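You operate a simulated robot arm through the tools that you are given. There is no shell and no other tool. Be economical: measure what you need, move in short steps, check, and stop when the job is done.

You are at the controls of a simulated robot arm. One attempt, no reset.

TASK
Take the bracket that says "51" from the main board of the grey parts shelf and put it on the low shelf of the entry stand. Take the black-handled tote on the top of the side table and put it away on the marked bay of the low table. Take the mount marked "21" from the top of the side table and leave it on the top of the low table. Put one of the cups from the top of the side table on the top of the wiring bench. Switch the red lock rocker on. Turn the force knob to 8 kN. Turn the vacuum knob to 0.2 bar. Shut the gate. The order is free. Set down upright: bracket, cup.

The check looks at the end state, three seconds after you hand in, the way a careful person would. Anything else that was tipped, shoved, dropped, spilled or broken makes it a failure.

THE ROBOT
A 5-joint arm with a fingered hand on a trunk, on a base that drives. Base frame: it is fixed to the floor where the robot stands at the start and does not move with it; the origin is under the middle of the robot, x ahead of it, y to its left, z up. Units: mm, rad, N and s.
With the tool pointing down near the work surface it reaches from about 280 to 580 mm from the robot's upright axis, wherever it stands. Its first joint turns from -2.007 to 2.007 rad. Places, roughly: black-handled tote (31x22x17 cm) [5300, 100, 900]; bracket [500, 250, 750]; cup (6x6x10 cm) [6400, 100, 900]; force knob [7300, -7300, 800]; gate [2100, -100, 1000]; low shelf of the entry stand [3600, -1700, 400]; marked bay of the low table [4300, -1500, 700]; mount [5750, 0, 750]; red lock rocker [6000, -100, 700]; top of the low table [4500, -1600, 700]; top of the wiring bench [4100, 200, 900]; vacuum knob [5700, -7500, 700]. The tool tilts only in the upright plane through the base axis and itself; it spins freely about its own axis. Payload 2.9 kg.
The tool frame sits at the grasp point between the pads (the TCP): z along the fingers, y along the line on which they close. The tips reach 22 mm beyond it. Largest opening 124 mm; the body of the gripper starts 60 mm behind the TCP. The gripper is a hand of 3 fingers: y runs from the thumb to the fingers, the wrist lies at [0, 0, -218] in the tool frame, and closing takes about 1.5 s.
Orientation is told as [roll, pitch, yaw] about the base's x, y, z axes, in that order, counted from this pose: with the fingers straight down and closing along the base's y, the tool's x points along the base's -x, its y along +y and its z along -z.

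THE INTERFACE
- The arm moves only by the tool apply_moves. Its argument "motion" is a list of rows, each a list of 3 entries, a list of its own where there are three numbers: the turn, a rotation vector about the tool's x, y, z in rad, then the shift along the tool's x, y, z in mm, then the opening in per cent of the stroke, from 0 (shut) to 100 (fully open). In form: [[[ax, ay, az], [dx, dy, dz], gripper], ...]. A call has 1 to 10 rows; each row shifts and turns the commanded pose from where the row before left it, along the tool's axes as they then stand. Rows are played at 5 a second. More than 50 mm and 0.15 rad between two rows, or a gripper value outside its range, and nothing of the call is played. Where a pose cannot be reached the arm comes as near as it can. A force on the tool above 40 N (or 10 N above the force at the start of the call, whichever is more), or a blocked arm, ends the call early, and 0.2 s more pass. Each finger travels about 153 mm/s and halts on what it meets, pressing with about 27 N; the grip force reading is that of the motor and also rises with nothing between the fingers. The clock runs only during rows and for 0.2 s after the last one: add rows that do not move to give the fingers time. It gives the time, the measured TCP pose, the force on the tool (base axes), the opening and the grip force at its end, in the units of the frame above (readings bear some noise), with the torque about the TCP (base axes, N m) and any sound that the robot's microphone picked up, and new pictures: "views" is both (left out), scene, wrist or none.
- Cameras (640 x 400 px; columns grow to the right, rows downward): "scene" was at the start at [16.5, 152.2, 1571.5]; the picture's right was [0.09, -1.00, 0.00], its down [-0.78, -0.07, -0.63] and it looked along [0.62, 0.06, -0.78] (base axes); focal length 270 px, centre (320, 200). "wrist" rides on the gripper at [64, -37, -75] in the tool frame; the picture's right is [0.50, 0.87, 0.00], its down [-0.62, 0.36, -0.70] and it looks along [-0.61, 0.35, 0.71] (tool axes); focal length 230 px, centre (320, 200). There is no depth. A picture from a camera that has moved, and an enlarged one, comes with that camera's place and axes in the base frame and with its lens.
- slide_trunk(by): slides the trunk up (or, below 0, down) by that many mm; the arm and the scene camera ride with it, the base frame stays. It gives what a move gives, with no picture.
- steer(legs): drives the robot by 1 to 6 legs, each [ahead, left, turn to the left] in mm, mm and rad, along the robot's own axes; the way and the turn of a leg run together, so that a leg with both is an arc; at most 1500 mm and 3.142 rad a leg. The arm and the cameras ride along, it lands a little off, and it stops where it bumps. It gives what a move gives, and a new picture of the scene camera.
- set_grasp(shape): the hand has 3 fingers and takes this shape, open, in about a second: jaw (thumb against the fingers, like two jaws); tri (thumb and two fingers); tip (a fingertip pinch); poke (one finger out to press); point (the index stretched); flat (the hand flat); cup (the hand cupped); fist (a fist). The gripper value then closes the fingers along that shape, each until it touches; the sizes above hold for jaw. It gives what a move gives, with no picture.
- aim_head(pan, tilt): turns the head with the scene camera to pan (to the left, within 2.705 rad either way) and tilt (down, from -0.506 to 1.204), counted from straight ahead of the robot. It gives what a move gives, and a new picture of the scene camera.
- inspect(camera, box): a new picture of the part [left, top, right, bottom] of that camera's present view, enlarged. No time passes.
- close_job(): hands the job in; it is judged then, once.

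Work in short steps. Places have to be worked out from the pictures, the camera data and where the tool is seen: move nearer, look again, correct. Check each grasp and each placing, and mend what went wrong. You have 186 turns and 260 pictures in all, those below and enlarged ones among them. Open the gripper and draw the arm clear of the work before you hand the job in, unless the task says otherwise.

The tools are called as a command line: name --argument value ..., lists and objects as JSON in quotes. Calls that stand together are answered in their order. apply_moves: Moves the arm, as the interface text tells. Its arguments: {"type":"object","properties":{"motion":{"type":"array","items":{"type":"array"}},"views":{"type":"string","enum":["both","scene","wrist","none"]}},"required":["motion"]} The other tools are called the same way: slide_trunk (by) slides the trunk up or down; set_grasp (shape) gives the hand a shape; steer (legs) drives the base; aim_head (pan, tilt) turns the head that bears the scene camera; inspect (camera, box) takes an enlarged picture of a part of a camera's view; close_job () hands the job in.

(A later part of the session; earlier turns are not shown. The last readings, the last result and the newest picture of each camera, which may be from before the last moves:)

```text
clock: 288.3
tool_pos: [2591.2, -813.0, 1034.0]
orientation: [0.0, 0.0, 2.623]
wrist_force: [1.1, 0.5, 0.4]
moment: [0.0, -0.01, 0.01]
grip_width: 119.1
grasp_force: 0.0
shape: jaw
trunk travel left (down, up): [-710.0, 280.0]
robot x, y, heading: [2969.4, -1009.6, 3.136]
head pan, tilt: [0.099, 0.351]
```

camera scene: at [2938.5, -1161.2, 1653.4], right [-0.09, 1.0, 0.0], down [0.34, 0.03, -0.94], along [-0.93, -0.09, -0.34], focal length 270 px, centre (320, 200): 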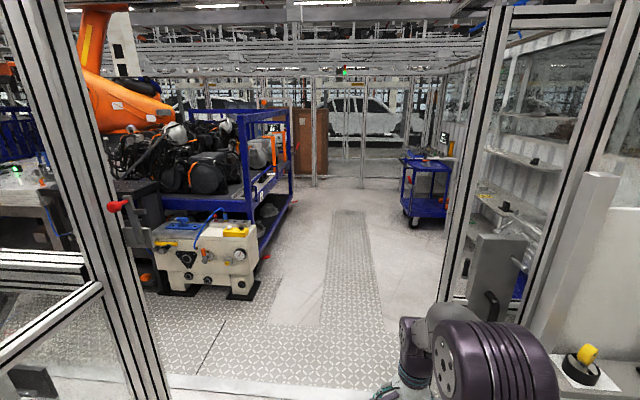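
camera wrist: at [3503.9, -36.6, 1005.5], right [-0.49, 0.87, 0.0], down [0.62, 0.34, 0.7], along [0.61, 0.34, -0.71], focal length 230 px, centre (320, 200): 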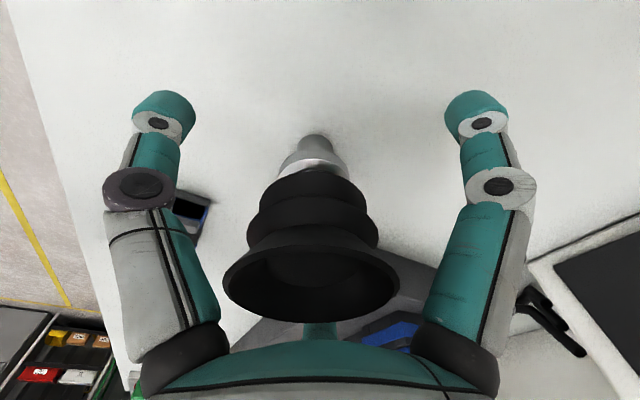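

aim_head --pan -0.45 --tilt 0.55

inspect --camera "scene" --box '[220, 60, 420, 260]'

```text
clock: 289.3
tool_pos: [2591.6, -812.8, 1033.7]
orientation: [0.0, -0.004, 2.622]
wrist_force: [0.0, 1.0, -0.3]
moment: [-0.02, -0.01, 0.01]
grip_width: 119.1
grasp_force: 0.0
shape: jaw
trunk travel left (down, up): [-710.0, 280.0]
robot x, y, heading: [2974.5, -1006.9, 3.141]
head pan, tilt: [-0.45, 0.55]
camera scene: at [2950.9, -1112.7, 1635.2], right [0.44, 0.9, 0.0], down [0.47, -0.23, -0.85], along [-0.77, 0.37, -0.52], focal length 270 px, centre (320, 200)
```

scene: 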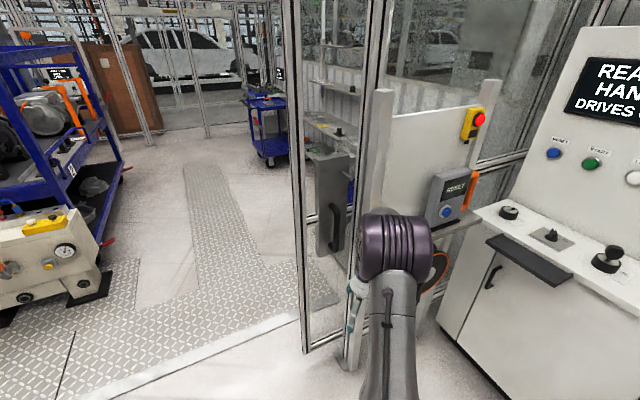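

```text
2.00 times, centred on (320, 160) of scene
camera zoom: at [2950.9, -1112.7, 1635.2], right [0.44, 0.9, 0.0], down [0.47, -0.23, -0.85], along [-0.77, 0.37, -0.52], focal length 539 px, centre (320, 280)
```

zoom: 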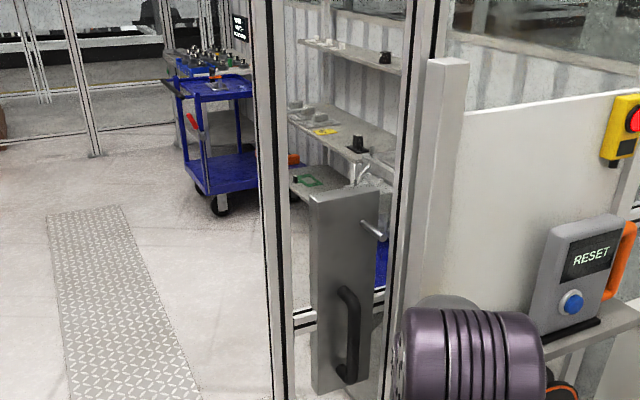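

Handle is at about (2197, -676, 975). I tilt the tool to horizontal with the fingers closing sideways.

apply_moves --motion '[[[0, -0.15, 0], [-10, 0, 6], 100], [[0, -0.15, 0], [-9, 0, 7.4], 100], [[0, -0.15, 0], [-7.8, 0, 8.7], 100], [[0, -0.15, 0], [-6.4, 0, 9.8], 100], [[0, -0.15, 0], [-4.9, 0, 10.6], 100], [[0, -0.15, 0], [-3.2, 0, 11.2], 100], [[0, -0.15, 0], [-1.5, 0, 11.5], 100], [[0, -0.15, 0], [0.2, 0, 11.7], 100], [[0, -0.15, 0], [2, 0, 11.5], 100], [[0, -0.15, 0], [3.7, 0, 11.1], 100]]' --views "none"

apply_moves --motion '[[[0, -0.07, 0], [0, 0, 0], 100], [[0, 0, 0], [0, 0, 0], 100]]'

```text
clock: 291.5
tool_pos: [2499.4, -768.5, 973.7]
orientation: [0.017, -1.503, 2.595]
wrist_force: [-0.1, 0.0, 0.1]
moment: [-0.03, 0.0, 0.02]
grip_width: 119.1
grasp_force: 0.1
shape: jaw
out of reach, approached as far as the arm can: row 5
trunk travel left (down, up): [-710.0, 280.0]
robot x, y, heading: [2969.7, -1012.4, 3.14]
head pan, tilt: [-0.45, 0.55]
```

```text
clock: 292.1
tool_pos: [2499.3, -769.6, 973.1]
orientation: [2.433, -1.57, 0.183]
wrist_force: [-0.2, -0.5, -0.1]
moment: [0.02, -0.05, 0.01]
grip_width: 119.3
grasp_force: 0.1
shape: jaw
trunk travel left (down, up): [-710.0, 280.0]
robot x, y, heading: [2973.1, -1007.1, 3.135]
head pan, tilt: [-0.45, 0.55]
camera scene: at [2951.3, -1112.8, 1635.1], right [0.44, 0.9, 0.0], down [0.47, -0.23, -0.85], along [-0.77, 0.38, -0.52], focal length 270 px, centre (320, 200)
camera wrist: at [2583.7, -774.2, 909.9], right [-0.44, -0.75, -0.5], down [0.43, -0.66, 0.62], along [-0.79, 0.05, 0.61], focal length 230 px, centre (320, 200)
```

scene: 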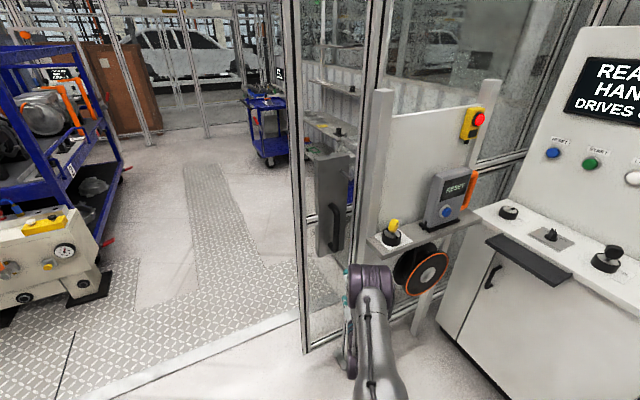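
wrist: 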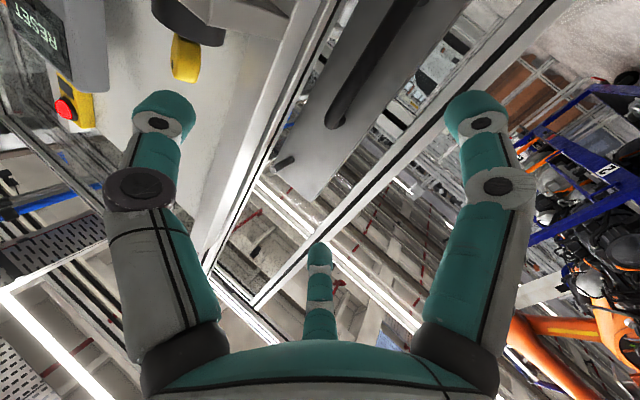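

I drive to a pre-grasp point about 100 mm short of the handle.

steer --legs '[[205, -45, 0]]'

inspect --camera "wrist" --box '[0, 0, 640, 400]'

inspect --camera "scene" --box '[240, 100, 440, 300]'

```text
clock: 293.7
tool_pos: [2295.9, -723.6, 972.6]
orientation: [1.706, -1.568, 0.912]
wrist_force: [-0.3, 0.1, -0.3]
moment: [-0.03, -0.02, 0.01]
grip_width: 119.1
grasp_force: 0.0
shape: jaw
trunk travel left (down, up): [-710.0, 280.0]
robot x, y, heading: [2764.7, -959.6, 3.132]
head pan, tilt: [-0.45, 0.55]
camera scene: at [2747.8, -1067.1, 1635.1], right [0.44, 0.9, 0.0], down [0.47, -0.23, -0.85], along [-0.77, 0.37, -0.52], focal length 270 px, centre (320, 200)
```

scene: 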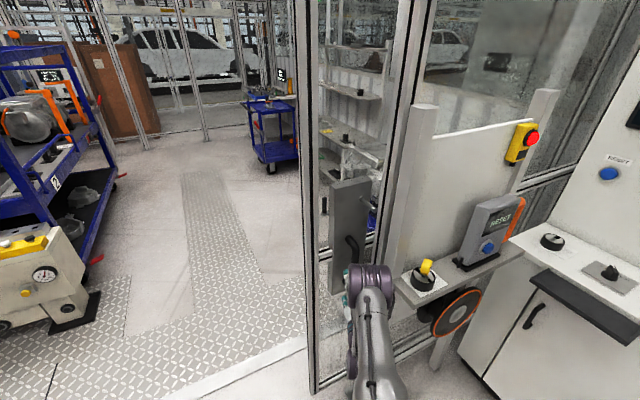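

```text
1.00 times, centred on (320, 200) of wrist (not enlarged: the box is as wide or as high as the picture)
camera zoom: at [2380.6, -729.0, 909.6], right [-0.43, -0.75, -0.5], down [0.43, -0.66, 0.62], along [-0.79, 0.05, 0.61], focal length 230 px, centre (320, 200)
```

zoom: 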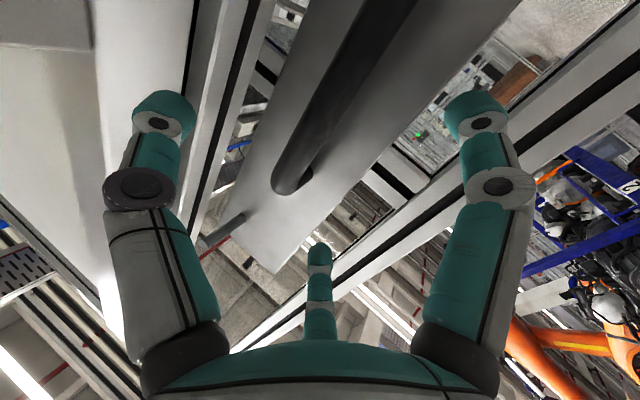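

```text
2.00 times, centred on (340, 200) of scene
camera zoom: at [2747.8, -1067.1, 1635.1], right [0.44, 0.9, 0.0], down [0.47, -0.23, -0.85], along [-0.77, 0.37, -0.52], focal length 539 px, centre (280, 200)
```

zoom: 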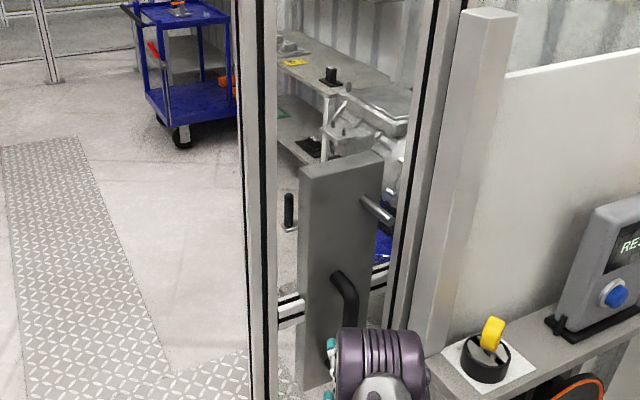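

The bar lies on the tool axis, about 110–140 mm ahead. I advance 80 mm and look.

apply_moves --motion '[[[0, 0, 0], [0, 0, 30], 100], [[0, 0, 0], [0, 0, 30], 100], [[0, 0, 0], [0, 0, 20], 100], [[0, 0, 0], [0, 0, 0], 100], [[0, 0, 0], [0, 0, 0], 100]]'

inspect --camera "scene" --box '[280, 180, 440, 300]'

```text
clock: 294.9
tool_pos: [2227.8, -683.7, 974.2]
orientation: [2.013, -1.567, 0.603]
wrist_force: [-0.1, -0.1, -0.2]
moment: [0.01, 0.01, 0.01]
grip_width: 119.2
grasp_force: 0.0
shape: jaw
trunk travel left (down, up): [-710.0, 280.0]
robot x, y, heading: [2769.9, -964.2, 3.132]
head pan, tilt: [-0.45, 0.55]
camera scene: at [2748.7, -1067.3, 1635.1], right [0.44, 0.9, 0.0], down [0.47, -0.23, -0.85], along [-0.77, 0.37, -0.52], focal length 270 px, centre (320, 200)
camera wrist: at [2311.8, -688.3, 910.5], right [-0.44, -0.75, -0.5], down [0.43, -0.66, 0.62], along [-0.79, 0.05, 0.61], focal length 230 px, centre (320, 200)
```

scene: 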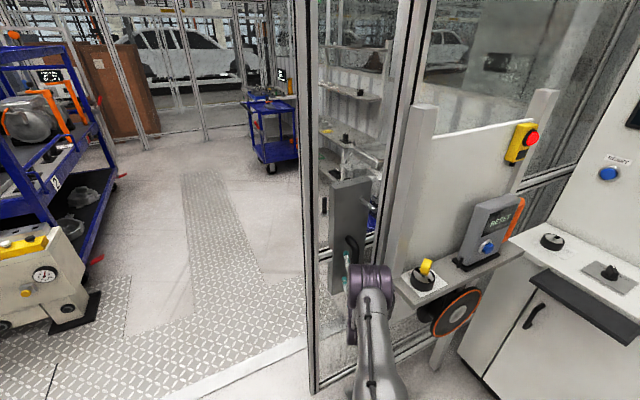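
wrist: 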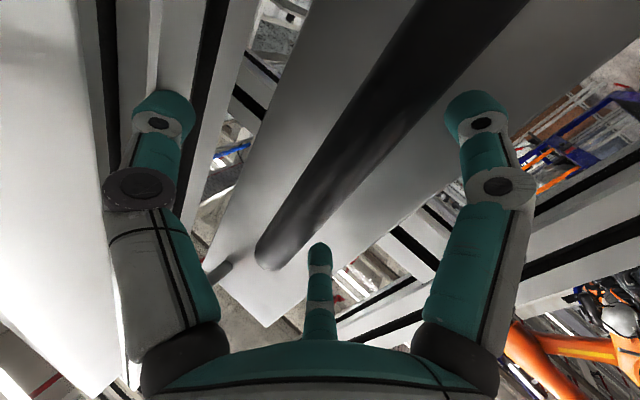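

```text
3.33 times, centred on (360, 240) of scene
camera zoom: at [2748.7, -1067.3, 1635.1], right [0.44, 0.9, 0.0], down [0.47, -0.23, -0.85], along [-0.77, 0.37, -0.52], focal length 898 px, centre (187, 67)
```

zoom: 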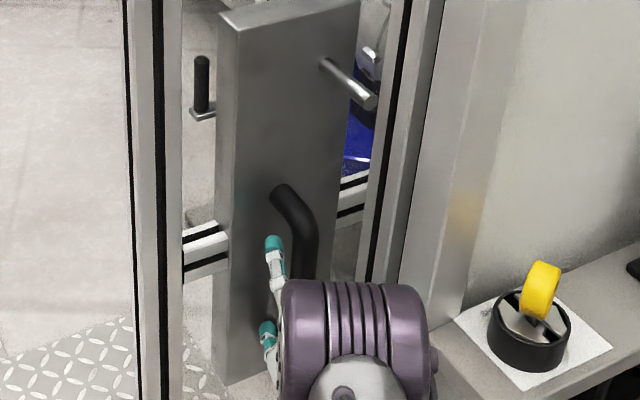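

The bar is about 45 mm ahead of the TCP and centred. I advance 40 mm and close on it.

apply_moves --motion '[[[0, 0, 0], [0, 0, 20], 100], [[0, 0, 0], [0, 0, 20], 100], [[0, 0, 0], [0, 0, 0], 100], [[0, 0, 0], [0, 0, 0], 60], [[0, 0, 0], [0, 0, 0], 30], [[0, 0, 0], [0, 0, 0], 0], [[0, 0, 0], [0, 0, 0], 0], [[0, 0, 0], [0, 0, 0], 0], [[0, 0, 0], [0, 0, 0], 0], [[0, 0, 0], [0, 0, 0], 0]]'

```text
clock: 297.1
tool_pos: [2191.2, -666.9, 973.5]
orientation: [3.116, -1.57, -0.497]
wrist_force: [-9.8, -3.4, 2.8]
moment: [-0.07, -0.07, -0.16]
grip_width: 1.9
grasp_force: 27.3
shape: tri
trunk travel left (down, up): [-710.0, 280.0]
robot x, y, heading: [2767.6, -960.5, 3.132]
head pan, tilt: [-0.45, 0.55]
camera scene: at [2746.1, -1068.6, 1635.1], right [0.44, 0.9, 0.0], down [0.47, -0.23, -0.85], along [-0.77, 0.38, -0.52], focal length 270 px, centre (320, 200)
camera wrist: at [2275.2, -670.7, 910.3], right [-0.43, -0.75, -0.5], down [0.43, -0.66, 0.62], along [-0.79, 0.05, 0.61], focal length 230 px, centre (320, 200)
```

scene: 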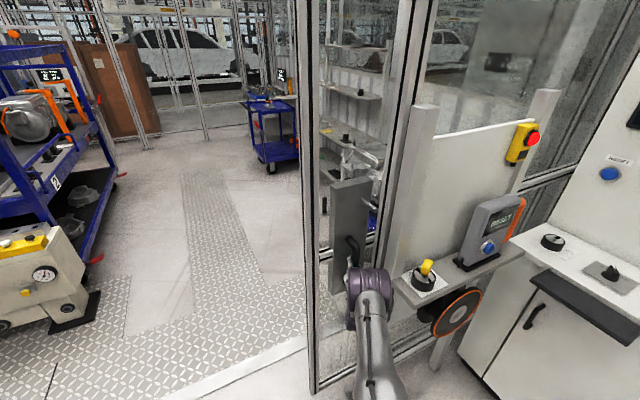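
wrist: 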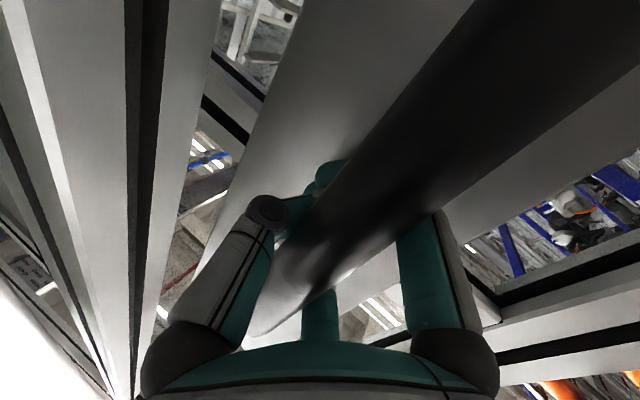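

The fingers encircle the bar. I drive sideways 120 mm to test that the gate follows.

steer --legs '[[0, 120, 0.005]]'

```text
clock: 298.3
tool_pos: [2191.3, -785.3, 973.5]
orientation: [1.835, -1.569, 0.787]
wrist_force: [-5.7, 5.2, 1.6]
moment: [-0.07, -0.02, 0.05]
grip_width: 1.2
grasp_force: 27.3
shape: tri
trunk travel left (down, up): [-710.0, 280.0]
robot x, y, heading: [2769.9, -1080.6, -3.141]
head pan, tilt: [-0.45, 0.55]
camera scene: at [2748.3, -1185.7, 1635.2], right [0.43, 0.9, 0.0], down [0.47, -0.23, -0.85], along [-0.77, 0.37, -0.52], focal length 270 px, centre (320, 200)
```

scene: 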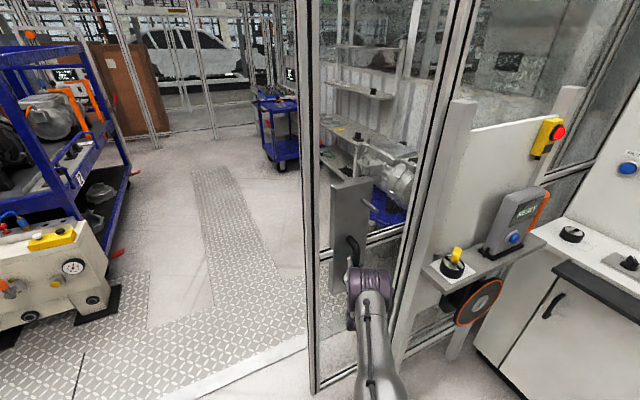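

The gate follows. The robot cannot go beyond y≈-1600 (fence), so I drive 430 mm more, then finish with an arm swing.

steer --legs '[[0, 430, 0]]'

```text
clock: 300.9
tool_pos: [2191.5, -1213.1, 973.4]
orientation: [2.761, -1.571, -0.138]
wrist_force: [-5.2, -3.6, 0.8]
moment: [-0.07, 0.08, -0.15]
grip_width: 1.2
grasp_force: 26.7
shape: tri
trunk travel left (down, up): [-710.0, 280.0]
robot x, y, heading: [2767.4, -1505.7, -3.142]
head pan, tilt: [-0.45, 0.55]
camera scene: at [2748.1, -1614.2, 1635.0], right [0.43, 0.9, 0.0], down [0.47, -0.23, -0.85], along [-0.77, 0.37, -0.52], focal length 270 px, centre (320, 200)
```

scene: 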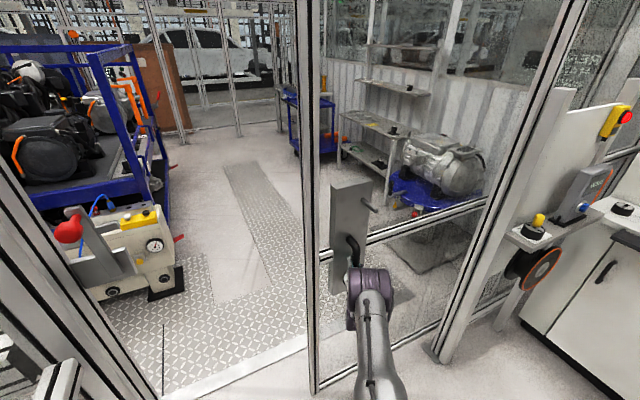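

The gate is half shut. Now I swing the arm to the left along a straight line, in two batches.

apply_moves --motion '[[[-0.064, 0, 0], [0, 40.1, -20.4], 0], [[-0.068, 0, 0], [0, 41.3, -17.8], 0], [[-0.071, 0, 0], [0, 42.5, -14.9], 0], [[-0.074, 0, 0], [0, 43.4, -11.9], 0], [[-0.076, 0, 0], [0, 44.2, -8.6], 0], [[0, 0, 0], [0, 0, 0], 0]]' --views "scene"

```text
clock: 302.3
tool_pos: [2184.7, -1425.1, 973.9]
orientation: [0.482, -1.568, 2.504]
wrist_force: [-4.9, -2.0, -1.8]
moment: [-0.07, 0.08, -0.2]
grip_width: 0.1
grasp_force: 26.8
shape: tri
out of reach, approached as far as the arm can: row 3, 5
trunk travel left (down, up): [-710.0, 280.0]
robot x, y, heading: [2772.6, -1505.4, -3.142]
head pan, tilt: [-0.45, 0.55]
camera scene: at [2747.9, -1613.3, 1635.0], right [0.43, 0.9, 0.0], down [0.47, -0.23, -0.85], along [-0.77, 0.37, -0.52], focal length 270 px, centre (320, 200)
```

scene: 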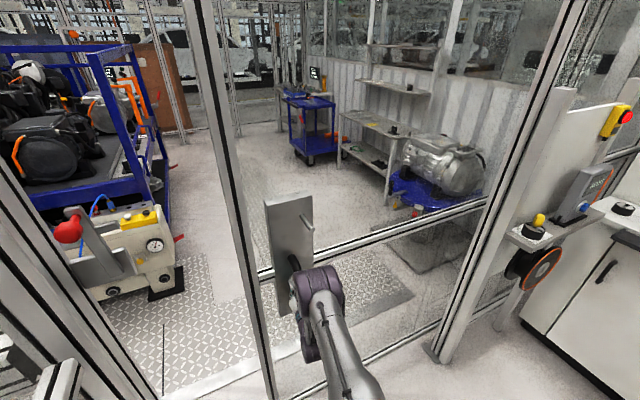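

apply_moves --motion '[[[-0.076, 0, 0], [0, 44.6, -6.1], 0], [[-0.0765, 0, 0], [0, 44.9, -2.7], 0], [[-0.0763, 0, 0], [0, 45, 0.8], 0], [[-0.0747, 0, 0], [0, 44.8, 4.2], 0], [[-0.074, 0, 0], [0, 44.4, 7.5], 0], [[-0.07, 0, 0], [0, 43.7, 10.8], 0], [[0, 0, 0], [0, 0, 0], 0]]' --views "scene"

aim_head --pan 0.25 --tilt 0.5

```text
clock: 303.9
tool_pos: [2177.9, -1670.7, 977.2]
orientation: [-2.861, -1.568, 0.015]
wrist_force: [15.6, -4.0, -1.1]
moment: [-0.03, -0.06, -0.28]
grip_width: 0.5
grasp_force: 26.8
shape: tri
out of reach, approached as far as the arm can: row 1, 2, 3, 4, 6
trunk travel left (down, up): [-710.0, 280.0]
robot x, y, heading: [2767.7, -1507.6, -3.142]
head pan, tilt: [-0.45, 0.55]
camera scene: at [2754.1, -1614.4, 1635.1], right [0.43, 0.9, 0.0], down [0.47, -0.23, -0.85], along [-0.77, 0.37, -0.52], focal length 270 px, centre (320, 200)
```

scene: 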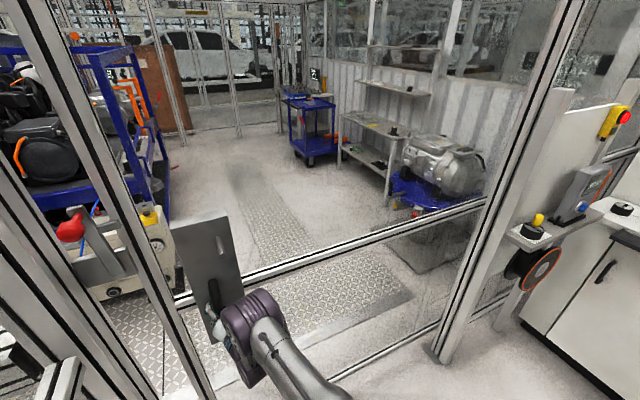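

```text
clock: 305.0
tool_pos: [2178.0, -1668.5, 977.0]
orientation: [-2.796, -1.567, -0.054]
wrist_force: [18.6, -3.5, -2.3]
moment: [-0.05, -0.06, -0.21]
grip_width: 0.3
grasp_force: 27.4
shape: tri
trunk travel left (down, up): [-710.0, 280.0]
robot x, y, heading: [2768.5, -1507.3, -3.144]
head pan, tilt: [0.25, 0.499]
camera scene: at [2747.2, -1675.7, 1639.6], right [-0.25, 0.97, 0.0], down [0.46, 0.12, -0.88], along [-0.85, -0.22, -0.48], focal length 270 px, centre (320, 200)
```

scene: 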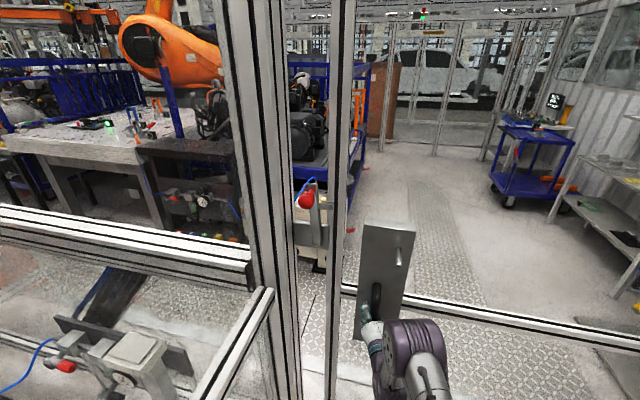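

About 100 mm remain to the post. I ease the hand back slightly and continue.

apply_moves --motion '[[[0, 0, 0], [0, 0, -8], 0], [[-0.063, 0, 0], [0, 38.6, 8], 0], [[-0.059, 0, 0], [0, 37.9, 11], 0], [[0, 0, 0], [0, 0, 0], 0]]' --views "scene"

inspect --camera "scene" --box '[240, 130, 440, 330]'

```text
clock: 306.0
tool_pos: [2184.2, -1738.6, 975.9]
orientation: [2.717, -1.569, 0.839]
wrist_force: [-3.8, -2.4, 2.9]
moment: [0.0, -0.08, -0.03]
grip_width: 0.3
grasp_force: 26.9
shape: tri
out of reach, approached as far as the arm can: row 2, 3
trunk travel left (down, up): [-710.0, 280.0]
robot x, y, heading: [2767.9, -1508.7, -3.143]
head pan, tilt: [0.25, 0.499]
camera scene: at [2741.0, -1674.8, 1639.7], right [-0.25, 0.97, 0.0], down [0.46, 0.12, -0.88], along [-0.85, -0.22, -0.48], focal length 270 px, centre (320, 200)
```

scene: 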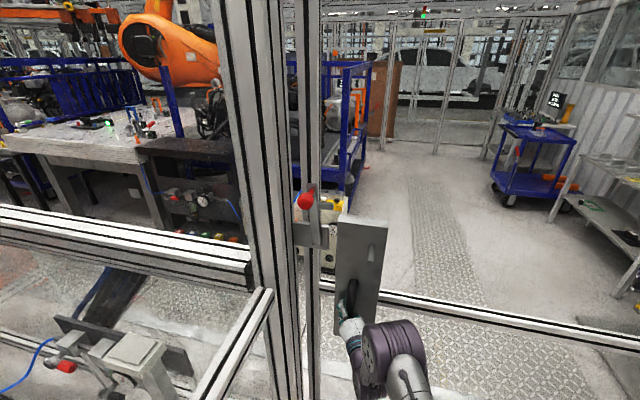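

```text
2.00 times, centred on (340, 230) of scene
camera zoom: at [2741.0, -1674.8, 1639.7], right [-0.25, 0.97, 0.0], down [0.46, 0.12, -0.88], along [-0.85, -0.22, -0.48], focal length 539 px, centre (280, 140)
```

zoom: 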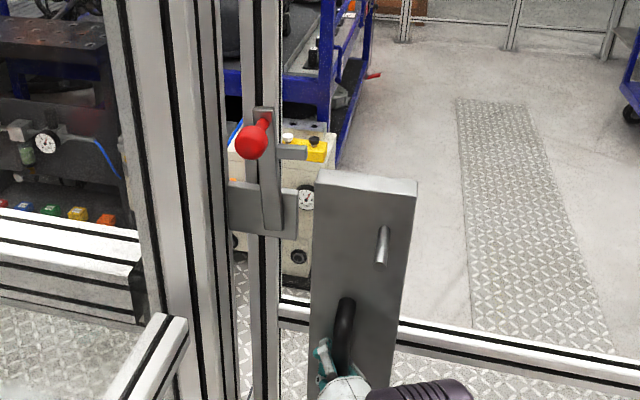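

Close to shut; there is a lever latch with a red ball on the post. I continue in small steps until it stops.

apply_moves --motion '[[[-0.03, 0, 0], [0, 18.5, 7.5], 0], [[-0.03, 0, 0], [0, 18.4, 7.8], 0], [[-0.028, 0, 0], [0, 18.2, 8.2], 0], [[0, 0, 0], [0, 0, 0], 0]]' --views "none"

inspect --camera "scene" --box '[240, 130, 440, 330]'

```text
clock: 307.0
tool_pos: [2185.4, -1796.9, 976.7]
orientation: [-2.355, -1.57, -0.284]
wrist_force: [-0.4, -5.3, -2.3]
moment: [-0.1, 0.04, -0.2]
grip_width: 0.1
grasp_force: 27.2
shape: tri
trunk travel left (down, up): [-710.0, 280.0]
robot x, y, heading: [2770.3, -1508.0, -3.138]
head pan, tilt: [0.25, 0.499]
```

```text
2.00 times, centred on (340, 230) of scene
camera zoom: at [2741.4, -1676.3, 1639.5], right [-0.25, 0.97, 0.0], down [0.46, 0.12, -0.88], along [-0.85, -0.22, -0.48], focal length 539 px, centre (280, 140)
```

zoom: 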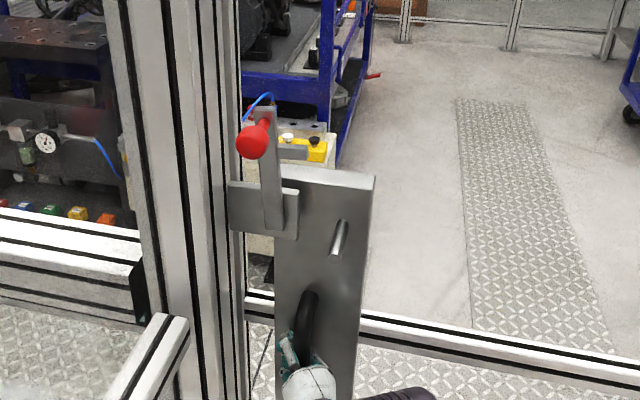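

apply_moves --motion '[[[-0.022, 0, 0], [0, 13.4, 6.6], 0], [[-0.022, 0, 0], [0, 13.3, 6.9], 0], [[-0.022, 0, 0], [0, 13.1, 7.2], 0], [[0, 0, 0], [0, 0, 0], 0]]' --views "none"

inspect --camera "scene" --box '[240, 130, 440, 330]'

```text
clock: 307.6
tool_pos: [2179.2, -1808.2, 977.0]
orientation: [1.91, -1.57, 1.754]
wrist_force: [-8.5, 25.9, 3.1]
moment: [0.18, -0.08, 1.02]
grip_width: 0.1
grasp_force: 27.5
shape: tri
trunk travel left (down, up): [-710.0, 280.0]
robot x, y, heading: [2771.0, -1506.4, 3.13]
head pan, tilt: [0.25, 0.499]
stopped in row 3: the force on the tool passed its limit at 49 N (the readings are from after the stop); the commanded pose is now the measured one
```

```text
2.00 times, centred on (340, 230) of scene
camera zoom: at [2739.2, -1669.6, 1640.2], right [-0.24, 0.97, 0.0], down [0.47, 0.11, -0.88], along [-0.85, -0.21, -0.48], focal length 539 px, centre (280, 140)
```

zoom: 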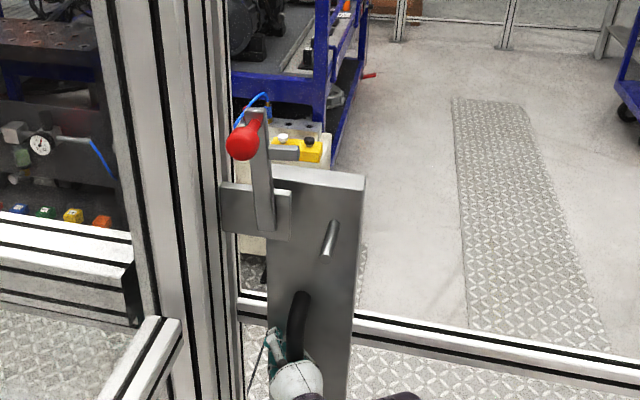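

The gate is shut against its stop (49 N). I release the handle and back off, then look at the latch lever, whose hook fits the pin on the gate plate.

apply_moves --motion '[[[0, 0, 0], [0, 0, 0], 40], [[0, 0, 0], [0, 0, 0], 80], [[0, 0, 0], [0, 0, 0], 100], [[0, 0, 0], [0, 0, 0], 100], [[0, 0, 0], [0, 0, 0], 100], [[0, 0, 0], [0, 0, -30], 100], [[0, 0, 0], [0, 0, -40], 100], [[0, 0, 0], [0, 0, -40], 100], [[0, 0, 0], [0, 0, 0], 100]]' --views "wrist"

inspect --camera "scene" --box '[240, 130, 400, 290]'

```text
clock: 309.6
tool_pos: [2278.4, -1761.0, 976.5]
orientation: [3.077, -1.571, 0.598]
wrist_force: [-0.1, -0.3, -0.1]
moment: [0.0, 0.01, -0.03]
grip_width: 119.2
grasp_force: 0.0
shape: jaw
trunk travel left (down, up): [-710.0, 280.0]
robot x, y, heading: [2773.2, -1506.6, 3.138]
head pan, tilt: [0.25, 0.499]
camera wrist: at [2323.4, -1691.4, 913.6], right [0.44, -0.75, -0.5], down [0.79, 0.05, 0.62], along [-0.44, -0.66, 0.61], focal length 230 px, centre (320, 200)
```

wrist: 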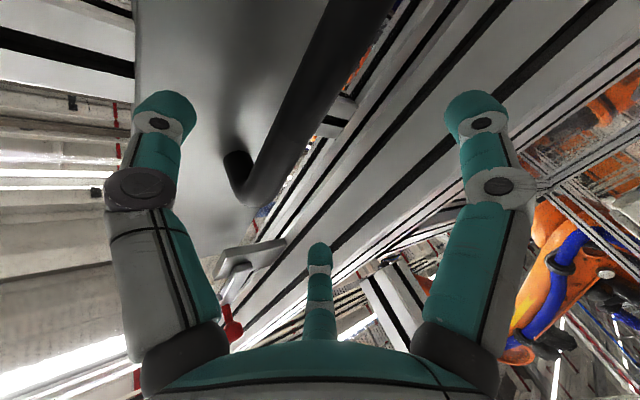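

```text
2.50 times, centred on (320, 210) of scene
camera zoom: at [2740.5, -1673.8, 1639.7], right [-0.24, 0.97, 0.0], down [0.46, 0.12, -0.88], along [-0.85, -0.21, -0.48], focal length 674 px, centre (320, 175)
```

zoom: 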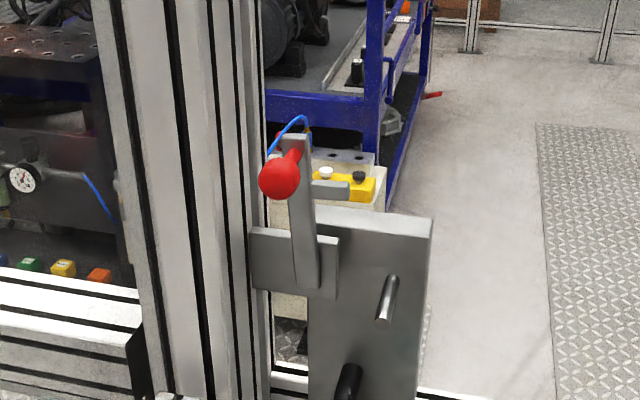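

I raise the trunk and spin the hand so that it closes vertically, then measure the red ball from the new viewpoint.

steer --legs '[[-150, 0, 0]]'

slide_trunk --by 270

apply_moves --motion '[[[0, 0, 0.15], [-10, 0, 0], 100], [[0, 0, 0.15], [-10, 1.5, 0], 100], [[0, 0, 0.15], [-9.5, 3, 0], 100], [[0, 0, 0.15], [-9, 4.4, 0], 100], [[0, 0, 0.15], [-8.2, 5.6, 0], 100], [[0, 0, 0.15], [-7.3, 6.8, 0], 100], [[0, 0, 0.15], [-6.2, 7.8, 0], 100], [[0, 0, 0.15], [-5, 8.7, 0], 100], [[0, 0, 0.15], [-3.6, 9.3, 0], 100], [[0, 0, 0.15], [-2.2, 9.7, 0], 100]]' --views "none"

aim_head --pan 0.35 --tilt 0.6

inspect --camera "scene" --box '[240, 100, 440, 300]'

```text
clock: 311.1
tool_pos: [2427.3, -1761.5, 977.7]
orientation: [-2.85, -1.569, 0.282]
wrist_force: [-0.8, -0.3, 0.1]
moment: [-0.02, -0.01, -0.02]
grip_width: 118.9
grasp_force: 0.0
shape: jaw
trunk travel left (down, up): [-710.0, 280.0]
robot x, y, heading: [2909.5, -1483.8, -3.106]
head pan, tilt: [0.25, 0.499]
stopped in leg 1: the robot was blocked; the commanded pose is now the measured one
camera scene: at [2887.5, -1654.6, 1639.7], right [-0.28, 0.96, 0.0], down [0.46, 0.14, -0.88], along [-0.84, -0.25, -0.48], focal length 270 px, centre (320, 200)
```

scene: 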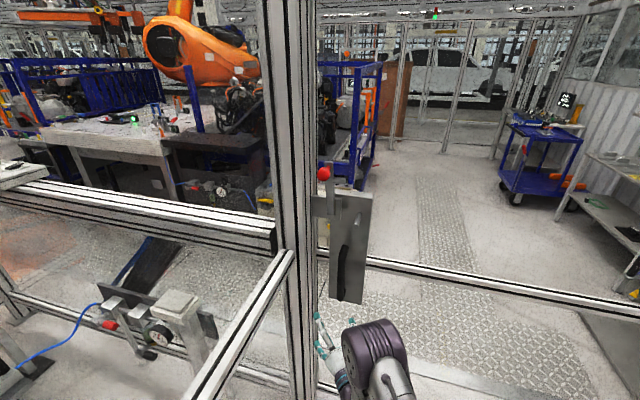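

```text
clock: 313.8
tool_pos: [2426.3, -1760.7, 1246.6]
orientation: [-2.84, -1.57, 0.272]
wrist_force: [0.1, 0.0, 0.0]
moment: [0.0, -0.01, 0.03]
grip_width: 119.2
grasp_force: 0.0
shape: jaw
trunk travel left (down, up): [-980.0, 10.0]
robot x, y, heading: [2908.4, -1488.4, -3.103]
head pan, tilt: [0.25, 0.499]
```

```text
clock: 316.0
tool_pos: [2425.9, -1762.5, 1348.7]
orientation: [1.57, -0.071, 2.145]
wrist_force: [-0.9, 0.5, -0.1]
moment: [-0.01, 0.02, 0.01]
grip_width: 119.3
grasp_force: 0.0
shape: jaw
trunk travel left (down, up): [-980.0, 10.0]
robot x, y, heading: [2907.9, -1488.2, -3.103]
head pan, tilt: [0.25, 0.499]
```

```text
clock: 316.7
tool_pos: [2426.7, -1762.6, 1347.9]
orientation: [1.571, -0.072, 2.146]
wrist_force: [0.8, -0.4, 0.7]
moment: [0.0, 0.0, 0.03]
grip_width: 119.2
grasp_force: 0.1
shape: jaw
trunk travel left (down, up): [-980.0, 10.0]
robot x, y, heading: [2910.1, -1486.0, -3.099]
head pan, tilt: [0.351, 0.6]
camera scene: at [2891.6, -1662.4, 1900.7], right [-0.38, 0.93, 0.0], down [0.52, 0.21, -0.83], along [-0.76, -0.31, -0.56], focal length 270 px, centre (320, 200)
```

scene: 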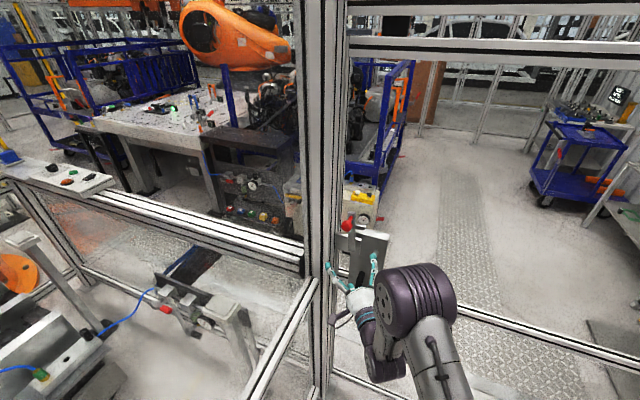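

```text
2.00 times, centred on (340, 200) of scene
camera zoom: at [2891.6, -1662.4, 1900.7], right [-0.38, 0.93, 0.0], down [0.52, 0.21, -0.83], along [-0.76, -0.31, -0.56], focal length 539 px, centre (280, 200)
```

zoom: 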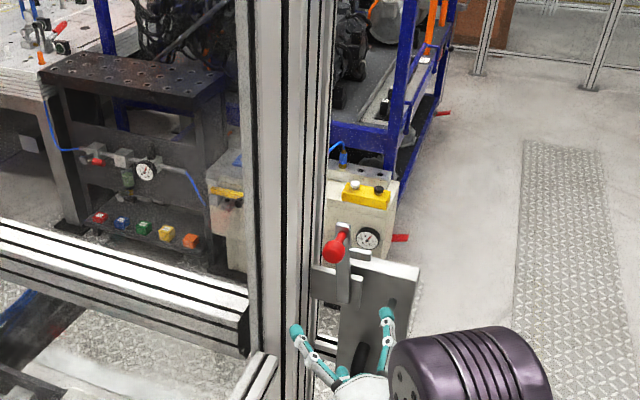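

The robot was blocked while backing – probably by the entry stand's leg. I move forward a bit and look back at the stand.

steer --legs '[[60, 0, 0]]'

aim_head --pan 2.5 --tilt 0.9

```text
clock: 317.7
tool_pos: [2372.2, -1763.0, 1350.4]
orientation: [1.573, -0.074, 2.145]
wrist_force: [-0.2, 0.1, -0.3]
moment: [0.0, 0.01, -0.01]
grip_width: 119.1
grasp_force: 0.1
shape: jaw
trunk travel left (down, up): [-980.0, 10.0]
robot x, y, heading: [2849.0, -1492.4, -3.106]
head pan, tilt: [0.351, 0.6]
camera scene: at [2839.4, -1664.3, 1900.7], right [-0.38, 0.93, 0.0], down [0.52, 0.21, -0.83], along [-0.77, -0.31, -0.56], focal length 270 px, centre (320, 200)
```

scene: 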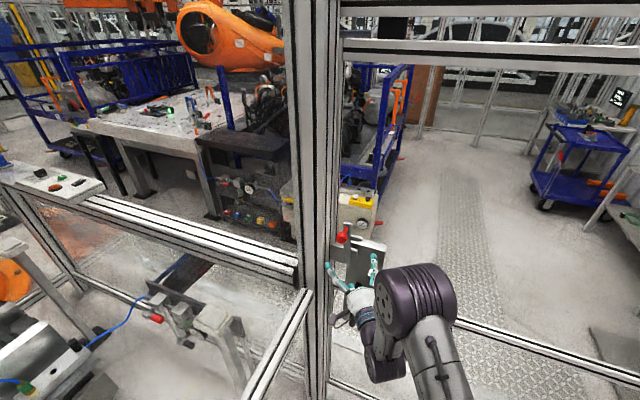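

```text
clock: 319.7
tool_pos: [2367.2, -1764.7, 1348.1]
orientation: [1.57, -0.074, 2.144]
wrist_force: [0.1, -0.5, 0.2]
moment: [0.0, -0.02, 0.0]
grip_width: 119.2
grasp_force: 0.0
shape: jaw
trunk travel left (down, up): [-980.0, 10.0]
robot x, y, heading: [2848.2, -1490.1, -3.11]
head pan, tilt: [2.499, 0.901]
camera scene: at [2976.3, -1674.3, 1875.8], right [-0.57, -0.82, 0.0], down [-0.64, 0.45, -0.62], along [0.51, -0.35, -0.78], focal length 270 px, centre (320, 200)
```

scene: 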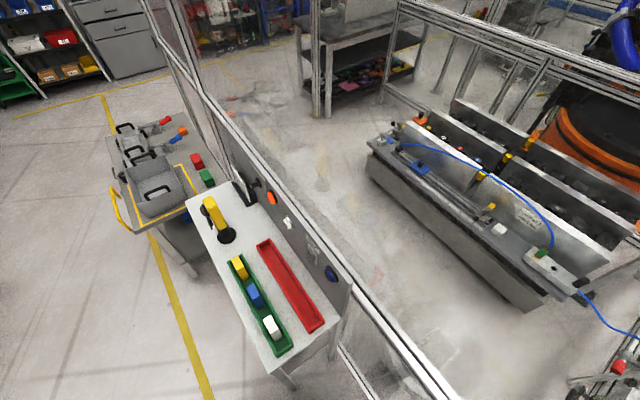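

The stand is in place. The ball is at about (2272, -1828, 1369), nearly straight ahead of the tool. I approach with the open hand, fingers above and thumb below.

apply_moves --motion '[[[0, 0, 0], [7, 21, 0], 100], [[0, 0, 0], [0, 0, 30], 100], [[0, 0, 0], [0, 0, 30], 100], [[0, 0, 0], [0, 0, 0], 100]]' --views "wrist"

aim_head --pan 0.4 --tilt 0.65

inspect --camera "scene" --box '[260, 150, 420, 290]'

```text
clock: 320.7
tool_pos: [2320.1, -1799.6, 1369.5]
orientation: [1.574, -0.072, 2.151]
wrist_force: [-0.6, -0.4, 0.4]
moment: [0.0, -0.01, 0.02]
grip_width: 119.1
grasp_force: 0.1
shape: jaw
out of reach, approached as far as the arm can: row 1
trunk travel left (down, up): [-980.0, 10.0]
robot x, y, heading: [2850.5, -1488.8, -3.106]
head pan, tilt: [2.499, 0.901]
camera wrist: at [2416.0, -1809.7, 1328.7], right [0.31, -0.47, 0.83], down [0.26, 0.88, 0.4], along [-0.91, 0.09, 0.39], focal length 230 px, centre (320, 200)
```

wrist: 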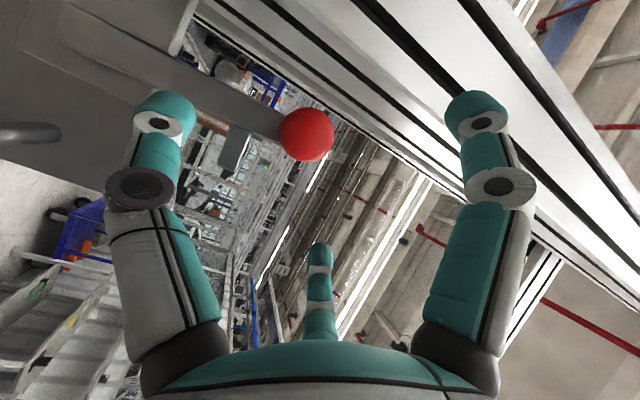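

```text
clock: 322.7
tool_pos: [2319.1, -1799.7, 1369.4]
orientation: [1.57, -0.072, 2.153]
wrist_force: [0.2, 0.4, -0.7]
moment: [0.01, 0.02, 0.01]
grip_width: 119.3
grasp_force: 0.1
shape: jaw
trunk travel left (down, up): [-980.0, 10.0]
robot x, y, heading: [2850.1, -1491.0, -3.102]
head pan, tilt: [0.4, 0.649]
camera scene: at [2835.8, -1668.0, 1896.3], right [-0.42, 0.91, 0.0], down [0.55, 0.26, -0.8], along [-0.72, -0.34, -0.6], focal length 270 px, centre (320, 200)
```

scene: 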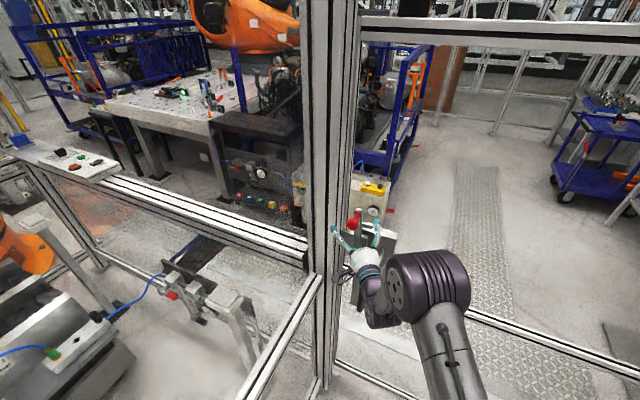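

```text
2.86 times, centred on (340, 220) of scene
camera zoom: at [2835.8, -1668.0, 1896.3], right [-0.42, 0.91, 0.0], down [0.55, 0.26, -0.8], along [-0.72, -0.34, -0.6], focal length 770 px, centre (263, 143)
```

zoom: 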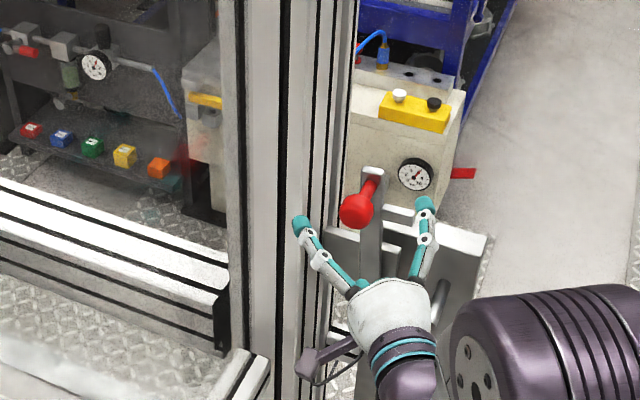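

The ball lies on the tool axis, 55 mm ahead. I advance 42 mm and close on it.

apply_moves --motion '[[[0, 0, 0], [0, -7, 15], 100], [[0, 0, 0], [0, 0, 15], 100], [[0, 0, 0], [0, 0, 12], 100], [[0, 0, 0], [0, 0, 0], 60], [[0, 0, 0], [0, 0, 0], 30], [[0, 0, 0], [0, 0, 0], 0], [[0, 0, 0], [0, 0, 0], 0], [[0, 0, 0], [0, 0, 0], 0], [[0, 0, 0], [0, 0, 0], 0]]' --views "wrist"

inspect --camera "scene" --box '[260, 150, 420, 290]'

```text
clock: 324.7
tool_pos: [2285.6, -1822.0, 1361.9]
orientation: [1.57, -0.071, 2.153]
wrist_force: [3.7, -0.2, -4.7]
moment: [-0.01, 0.25, 0.0]
grip_width: 29.0
grasp_force: 26.9
shape: tri
trunk travel left (down, up): [-980.0, 10.0]
robot x, y, heading: [2844.4, -1483.5, -3.106]
head pan, tilt: [0.4, 0.649]
camera wrist: at [2382.0, -1831.9, 1320.8], right [0.31, -0.47, 0.83], down [0.26, 0.88, 0.4], along [-0.91, 0.09, 0.39], focal length 230 px, centre (320, 200)
```

wrist: 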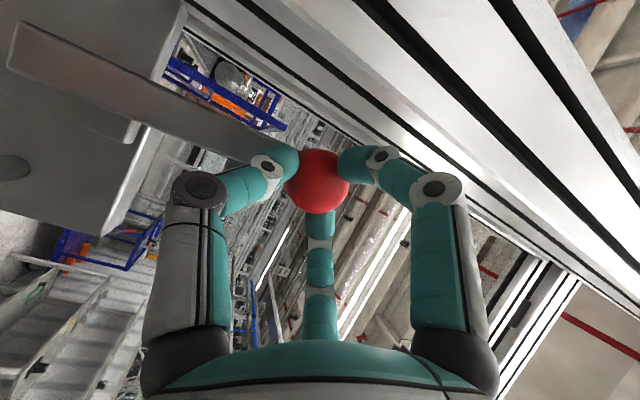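

```text
2.86 times, centred on (340, 220) of scene
camera zoom: at [2837.1, -1668.3, 1896.3], right [-0.42, 0.91, 0.0], down [0.55, 0.26, -0.8], along [-0.72, -0.34, -0.6], focal length 770 px, centre (263, 143)
```

zoom: 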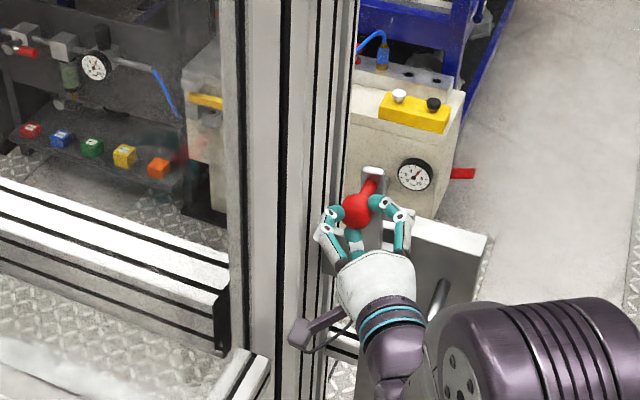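

The ball is held. I move it along the lever's arc towards the gate and down, first half.

apply_moves --motion '[[[0, -0.054, 0], [-34.6, -2.4, -21], 0], [[0, -0.0585, 0], [-35.5, -14.6, -18.9], 0], [[0, -0.0434, 0], [-26.2, -20.9, -12.1], 0], [[0, 0, 0], [0, 0, 0], 0]]' --views "none"

inspect --camera "scene" --box '[260, 150, 420, 290]'

```text
clock: 325.7
tool_pos: [2290.0, -1717.1, 1333.0]
orientation: [1.584, -0.078, 1.982]
wrist_force: [26.9, -9.9, -6.0]
moment: [-0.66, -0.03, 0.69]
grip_width: 28.8
grasp_force: 26.9
shape: tri
out of reach, approached as far as the arm can: row 3
trunk travel left (down, up): [-980.0, 10.0]
robot x, y, heading: [2847.4, -1488.4, -3.108]
head pan, tilt: [0.4, 0.649]
```

```text
2.86 times, centred on (340, 220) of scene
camera zoom: at [2848.6, -1673.0, 1895.8], right [-0.42, 0.91, 0.01], down [0.54, 0.26, -0.8], along [-0.73, -0.33, -0.6], focal length 770 px, centre (263, 143)
```

zoom: 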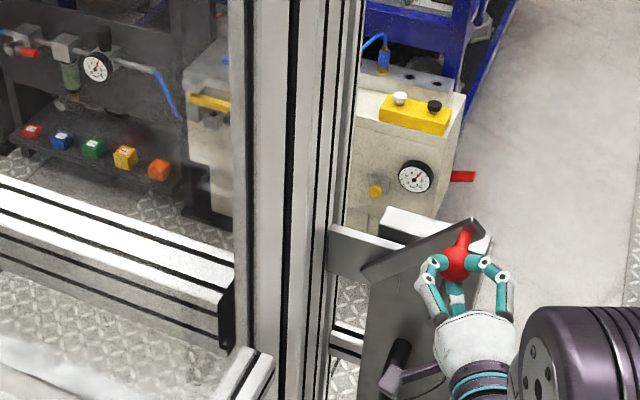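

The lever swings down well. I ease back 8 mm and complete the arc.

apply_moves --motion '[[[0, 0, 0], [0, 0, -8], 0], [[0, -0.0355, 0], [-21.1, -27.3, -8.6], 0], [[0, -0.0245, 0], [-14.4, -32.2, -5.3], 0], [[0, 0, 0], [0, 0, 0], 0]]' --views "none"

inspect --camera "scene" --box '[260, 150, 420, 290]'

```text
clock: 326.7
tool_pos: [2289.5, -1684.0, 1272.8]
orientation: [1.585, -0.076, 1.924]
wrist_force: [12.3, -24.3, -2.9]
moment: [-0.96, -0.29, 0.53]
grip_width: 29.0
grasp_force: 27.1
shape: tri
out of reach, approached as far as the arm can: row 3
trunk travel left (down, up): [-980.0, 10.0]
robot x, y, heading: [2846.2, -1487.2, -3.101]
head pan, tilt: [0.4, 0.649]
```

```text
2.86 times, centred on (340, 220) of scene
camera zoom: at [2840.8, -1679.5, 1895.2], right [-0.42, 0.91, 0.01], down [0.55, 0.26, -0.8], along [-0.72, -0.33, -0.6], focal length 770 px, centre (263, 143)
```

zoom: 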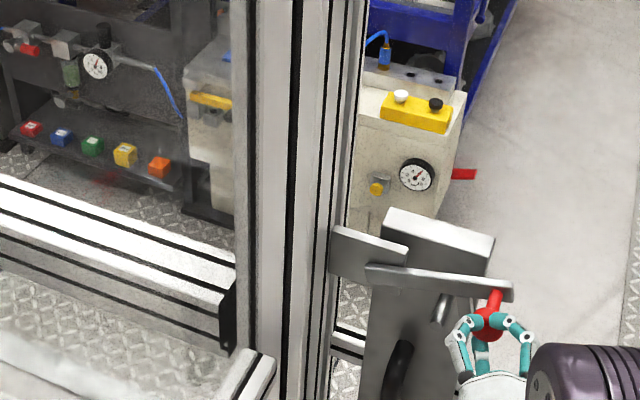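

Nearly horizontal. I lower further with a small correction in y.

apply_moves --motion '[[[0, 0.01, 0], [7.5, -16, 2.5], 0], [[0, 0, 0], [2, -16, 0], 0], [[0, 0, 0], [0, 0, 0], 0]]' --views "none"

inspect --camera "scene" --box '[260, 150, 420, 290]'

```text
clock: 327.5
tool_pos: [2289.0, -1686.2, 1239.7]
orientation: [1.585, -0.075, 1.933]
wrist_force: [9.1, -13.9, -0.4]
moment: [-0.41, -0.2, 0.23]
grip_width: 27.4
grasp_force: 27.0
shape: tri
trunk travel left (down, up): [-980.0, 10.0]
robot x, y, heading: [2851.9, -1485.4, -3.106]
head pan, tilt: [0.4, 0.649]
```

```text
2.86 times, centred on (340, 220) of scene
camera zoom: at [2839.7, -1673.9, 1895.7], right [-0.42, 0.91, 0.0], down [0.55, 0.26, -0.8], along [-0.72, -0.33, -0.6], focal length 770 px, centre (263, 143)
```

zoom: 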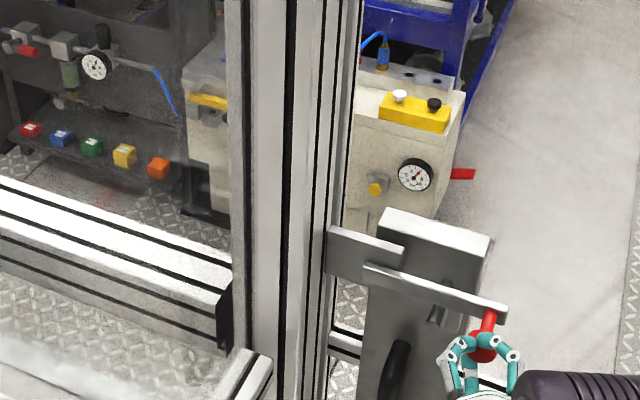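

apply_moves --motion '[[[0, 0, 0], [5, -10, 0], 0], [[0, 0, 0], [3, -10, 0], 0], [[0, 0, 0], [0, -8, 0], 0], [[0, 0, 0], [0, 0, 0], 0]]' --views "none"

inspect --camera "scene" --box '[290, 180, 410, 290]'

```text
clock: 328.0
tool_pos: [2290.6, -1688.5, 1236.5]
orientation: [1.617, -0.075, 1.943]
wrist_force: [8.8, -6.6, 12.6]
moment: [0.22, 0.34, 0.1]
grip_width: 26.0
grasp_force: 26.9
shape: tri
trunk travel left (down, up): [-980.0, 10.0]
robot x, y, heading: [2847.3, -1493.0, -3.11]
head pan, tilt: [0.4, 0.649]
stopped in row 2: the force on the tool passed its limit at 45 N (the readings are from after the stop); the commanded pose is now the measured one
```

```text
3.64 times, centred on (350, 235) of scene
camera zoom: at [2844.1, -1668.3, 1896.4], right [-0.42, 0.91, 0.0], down [0.54, 0.26, -0.8], along [-0.72, -0.34, -0.6], focal length 980 px, centre (211, 73)
```

zoom: 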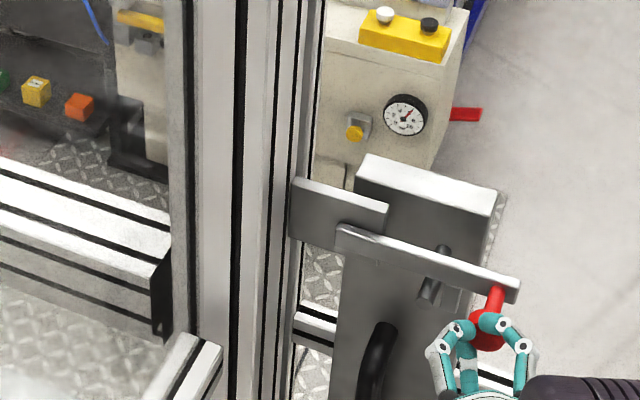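

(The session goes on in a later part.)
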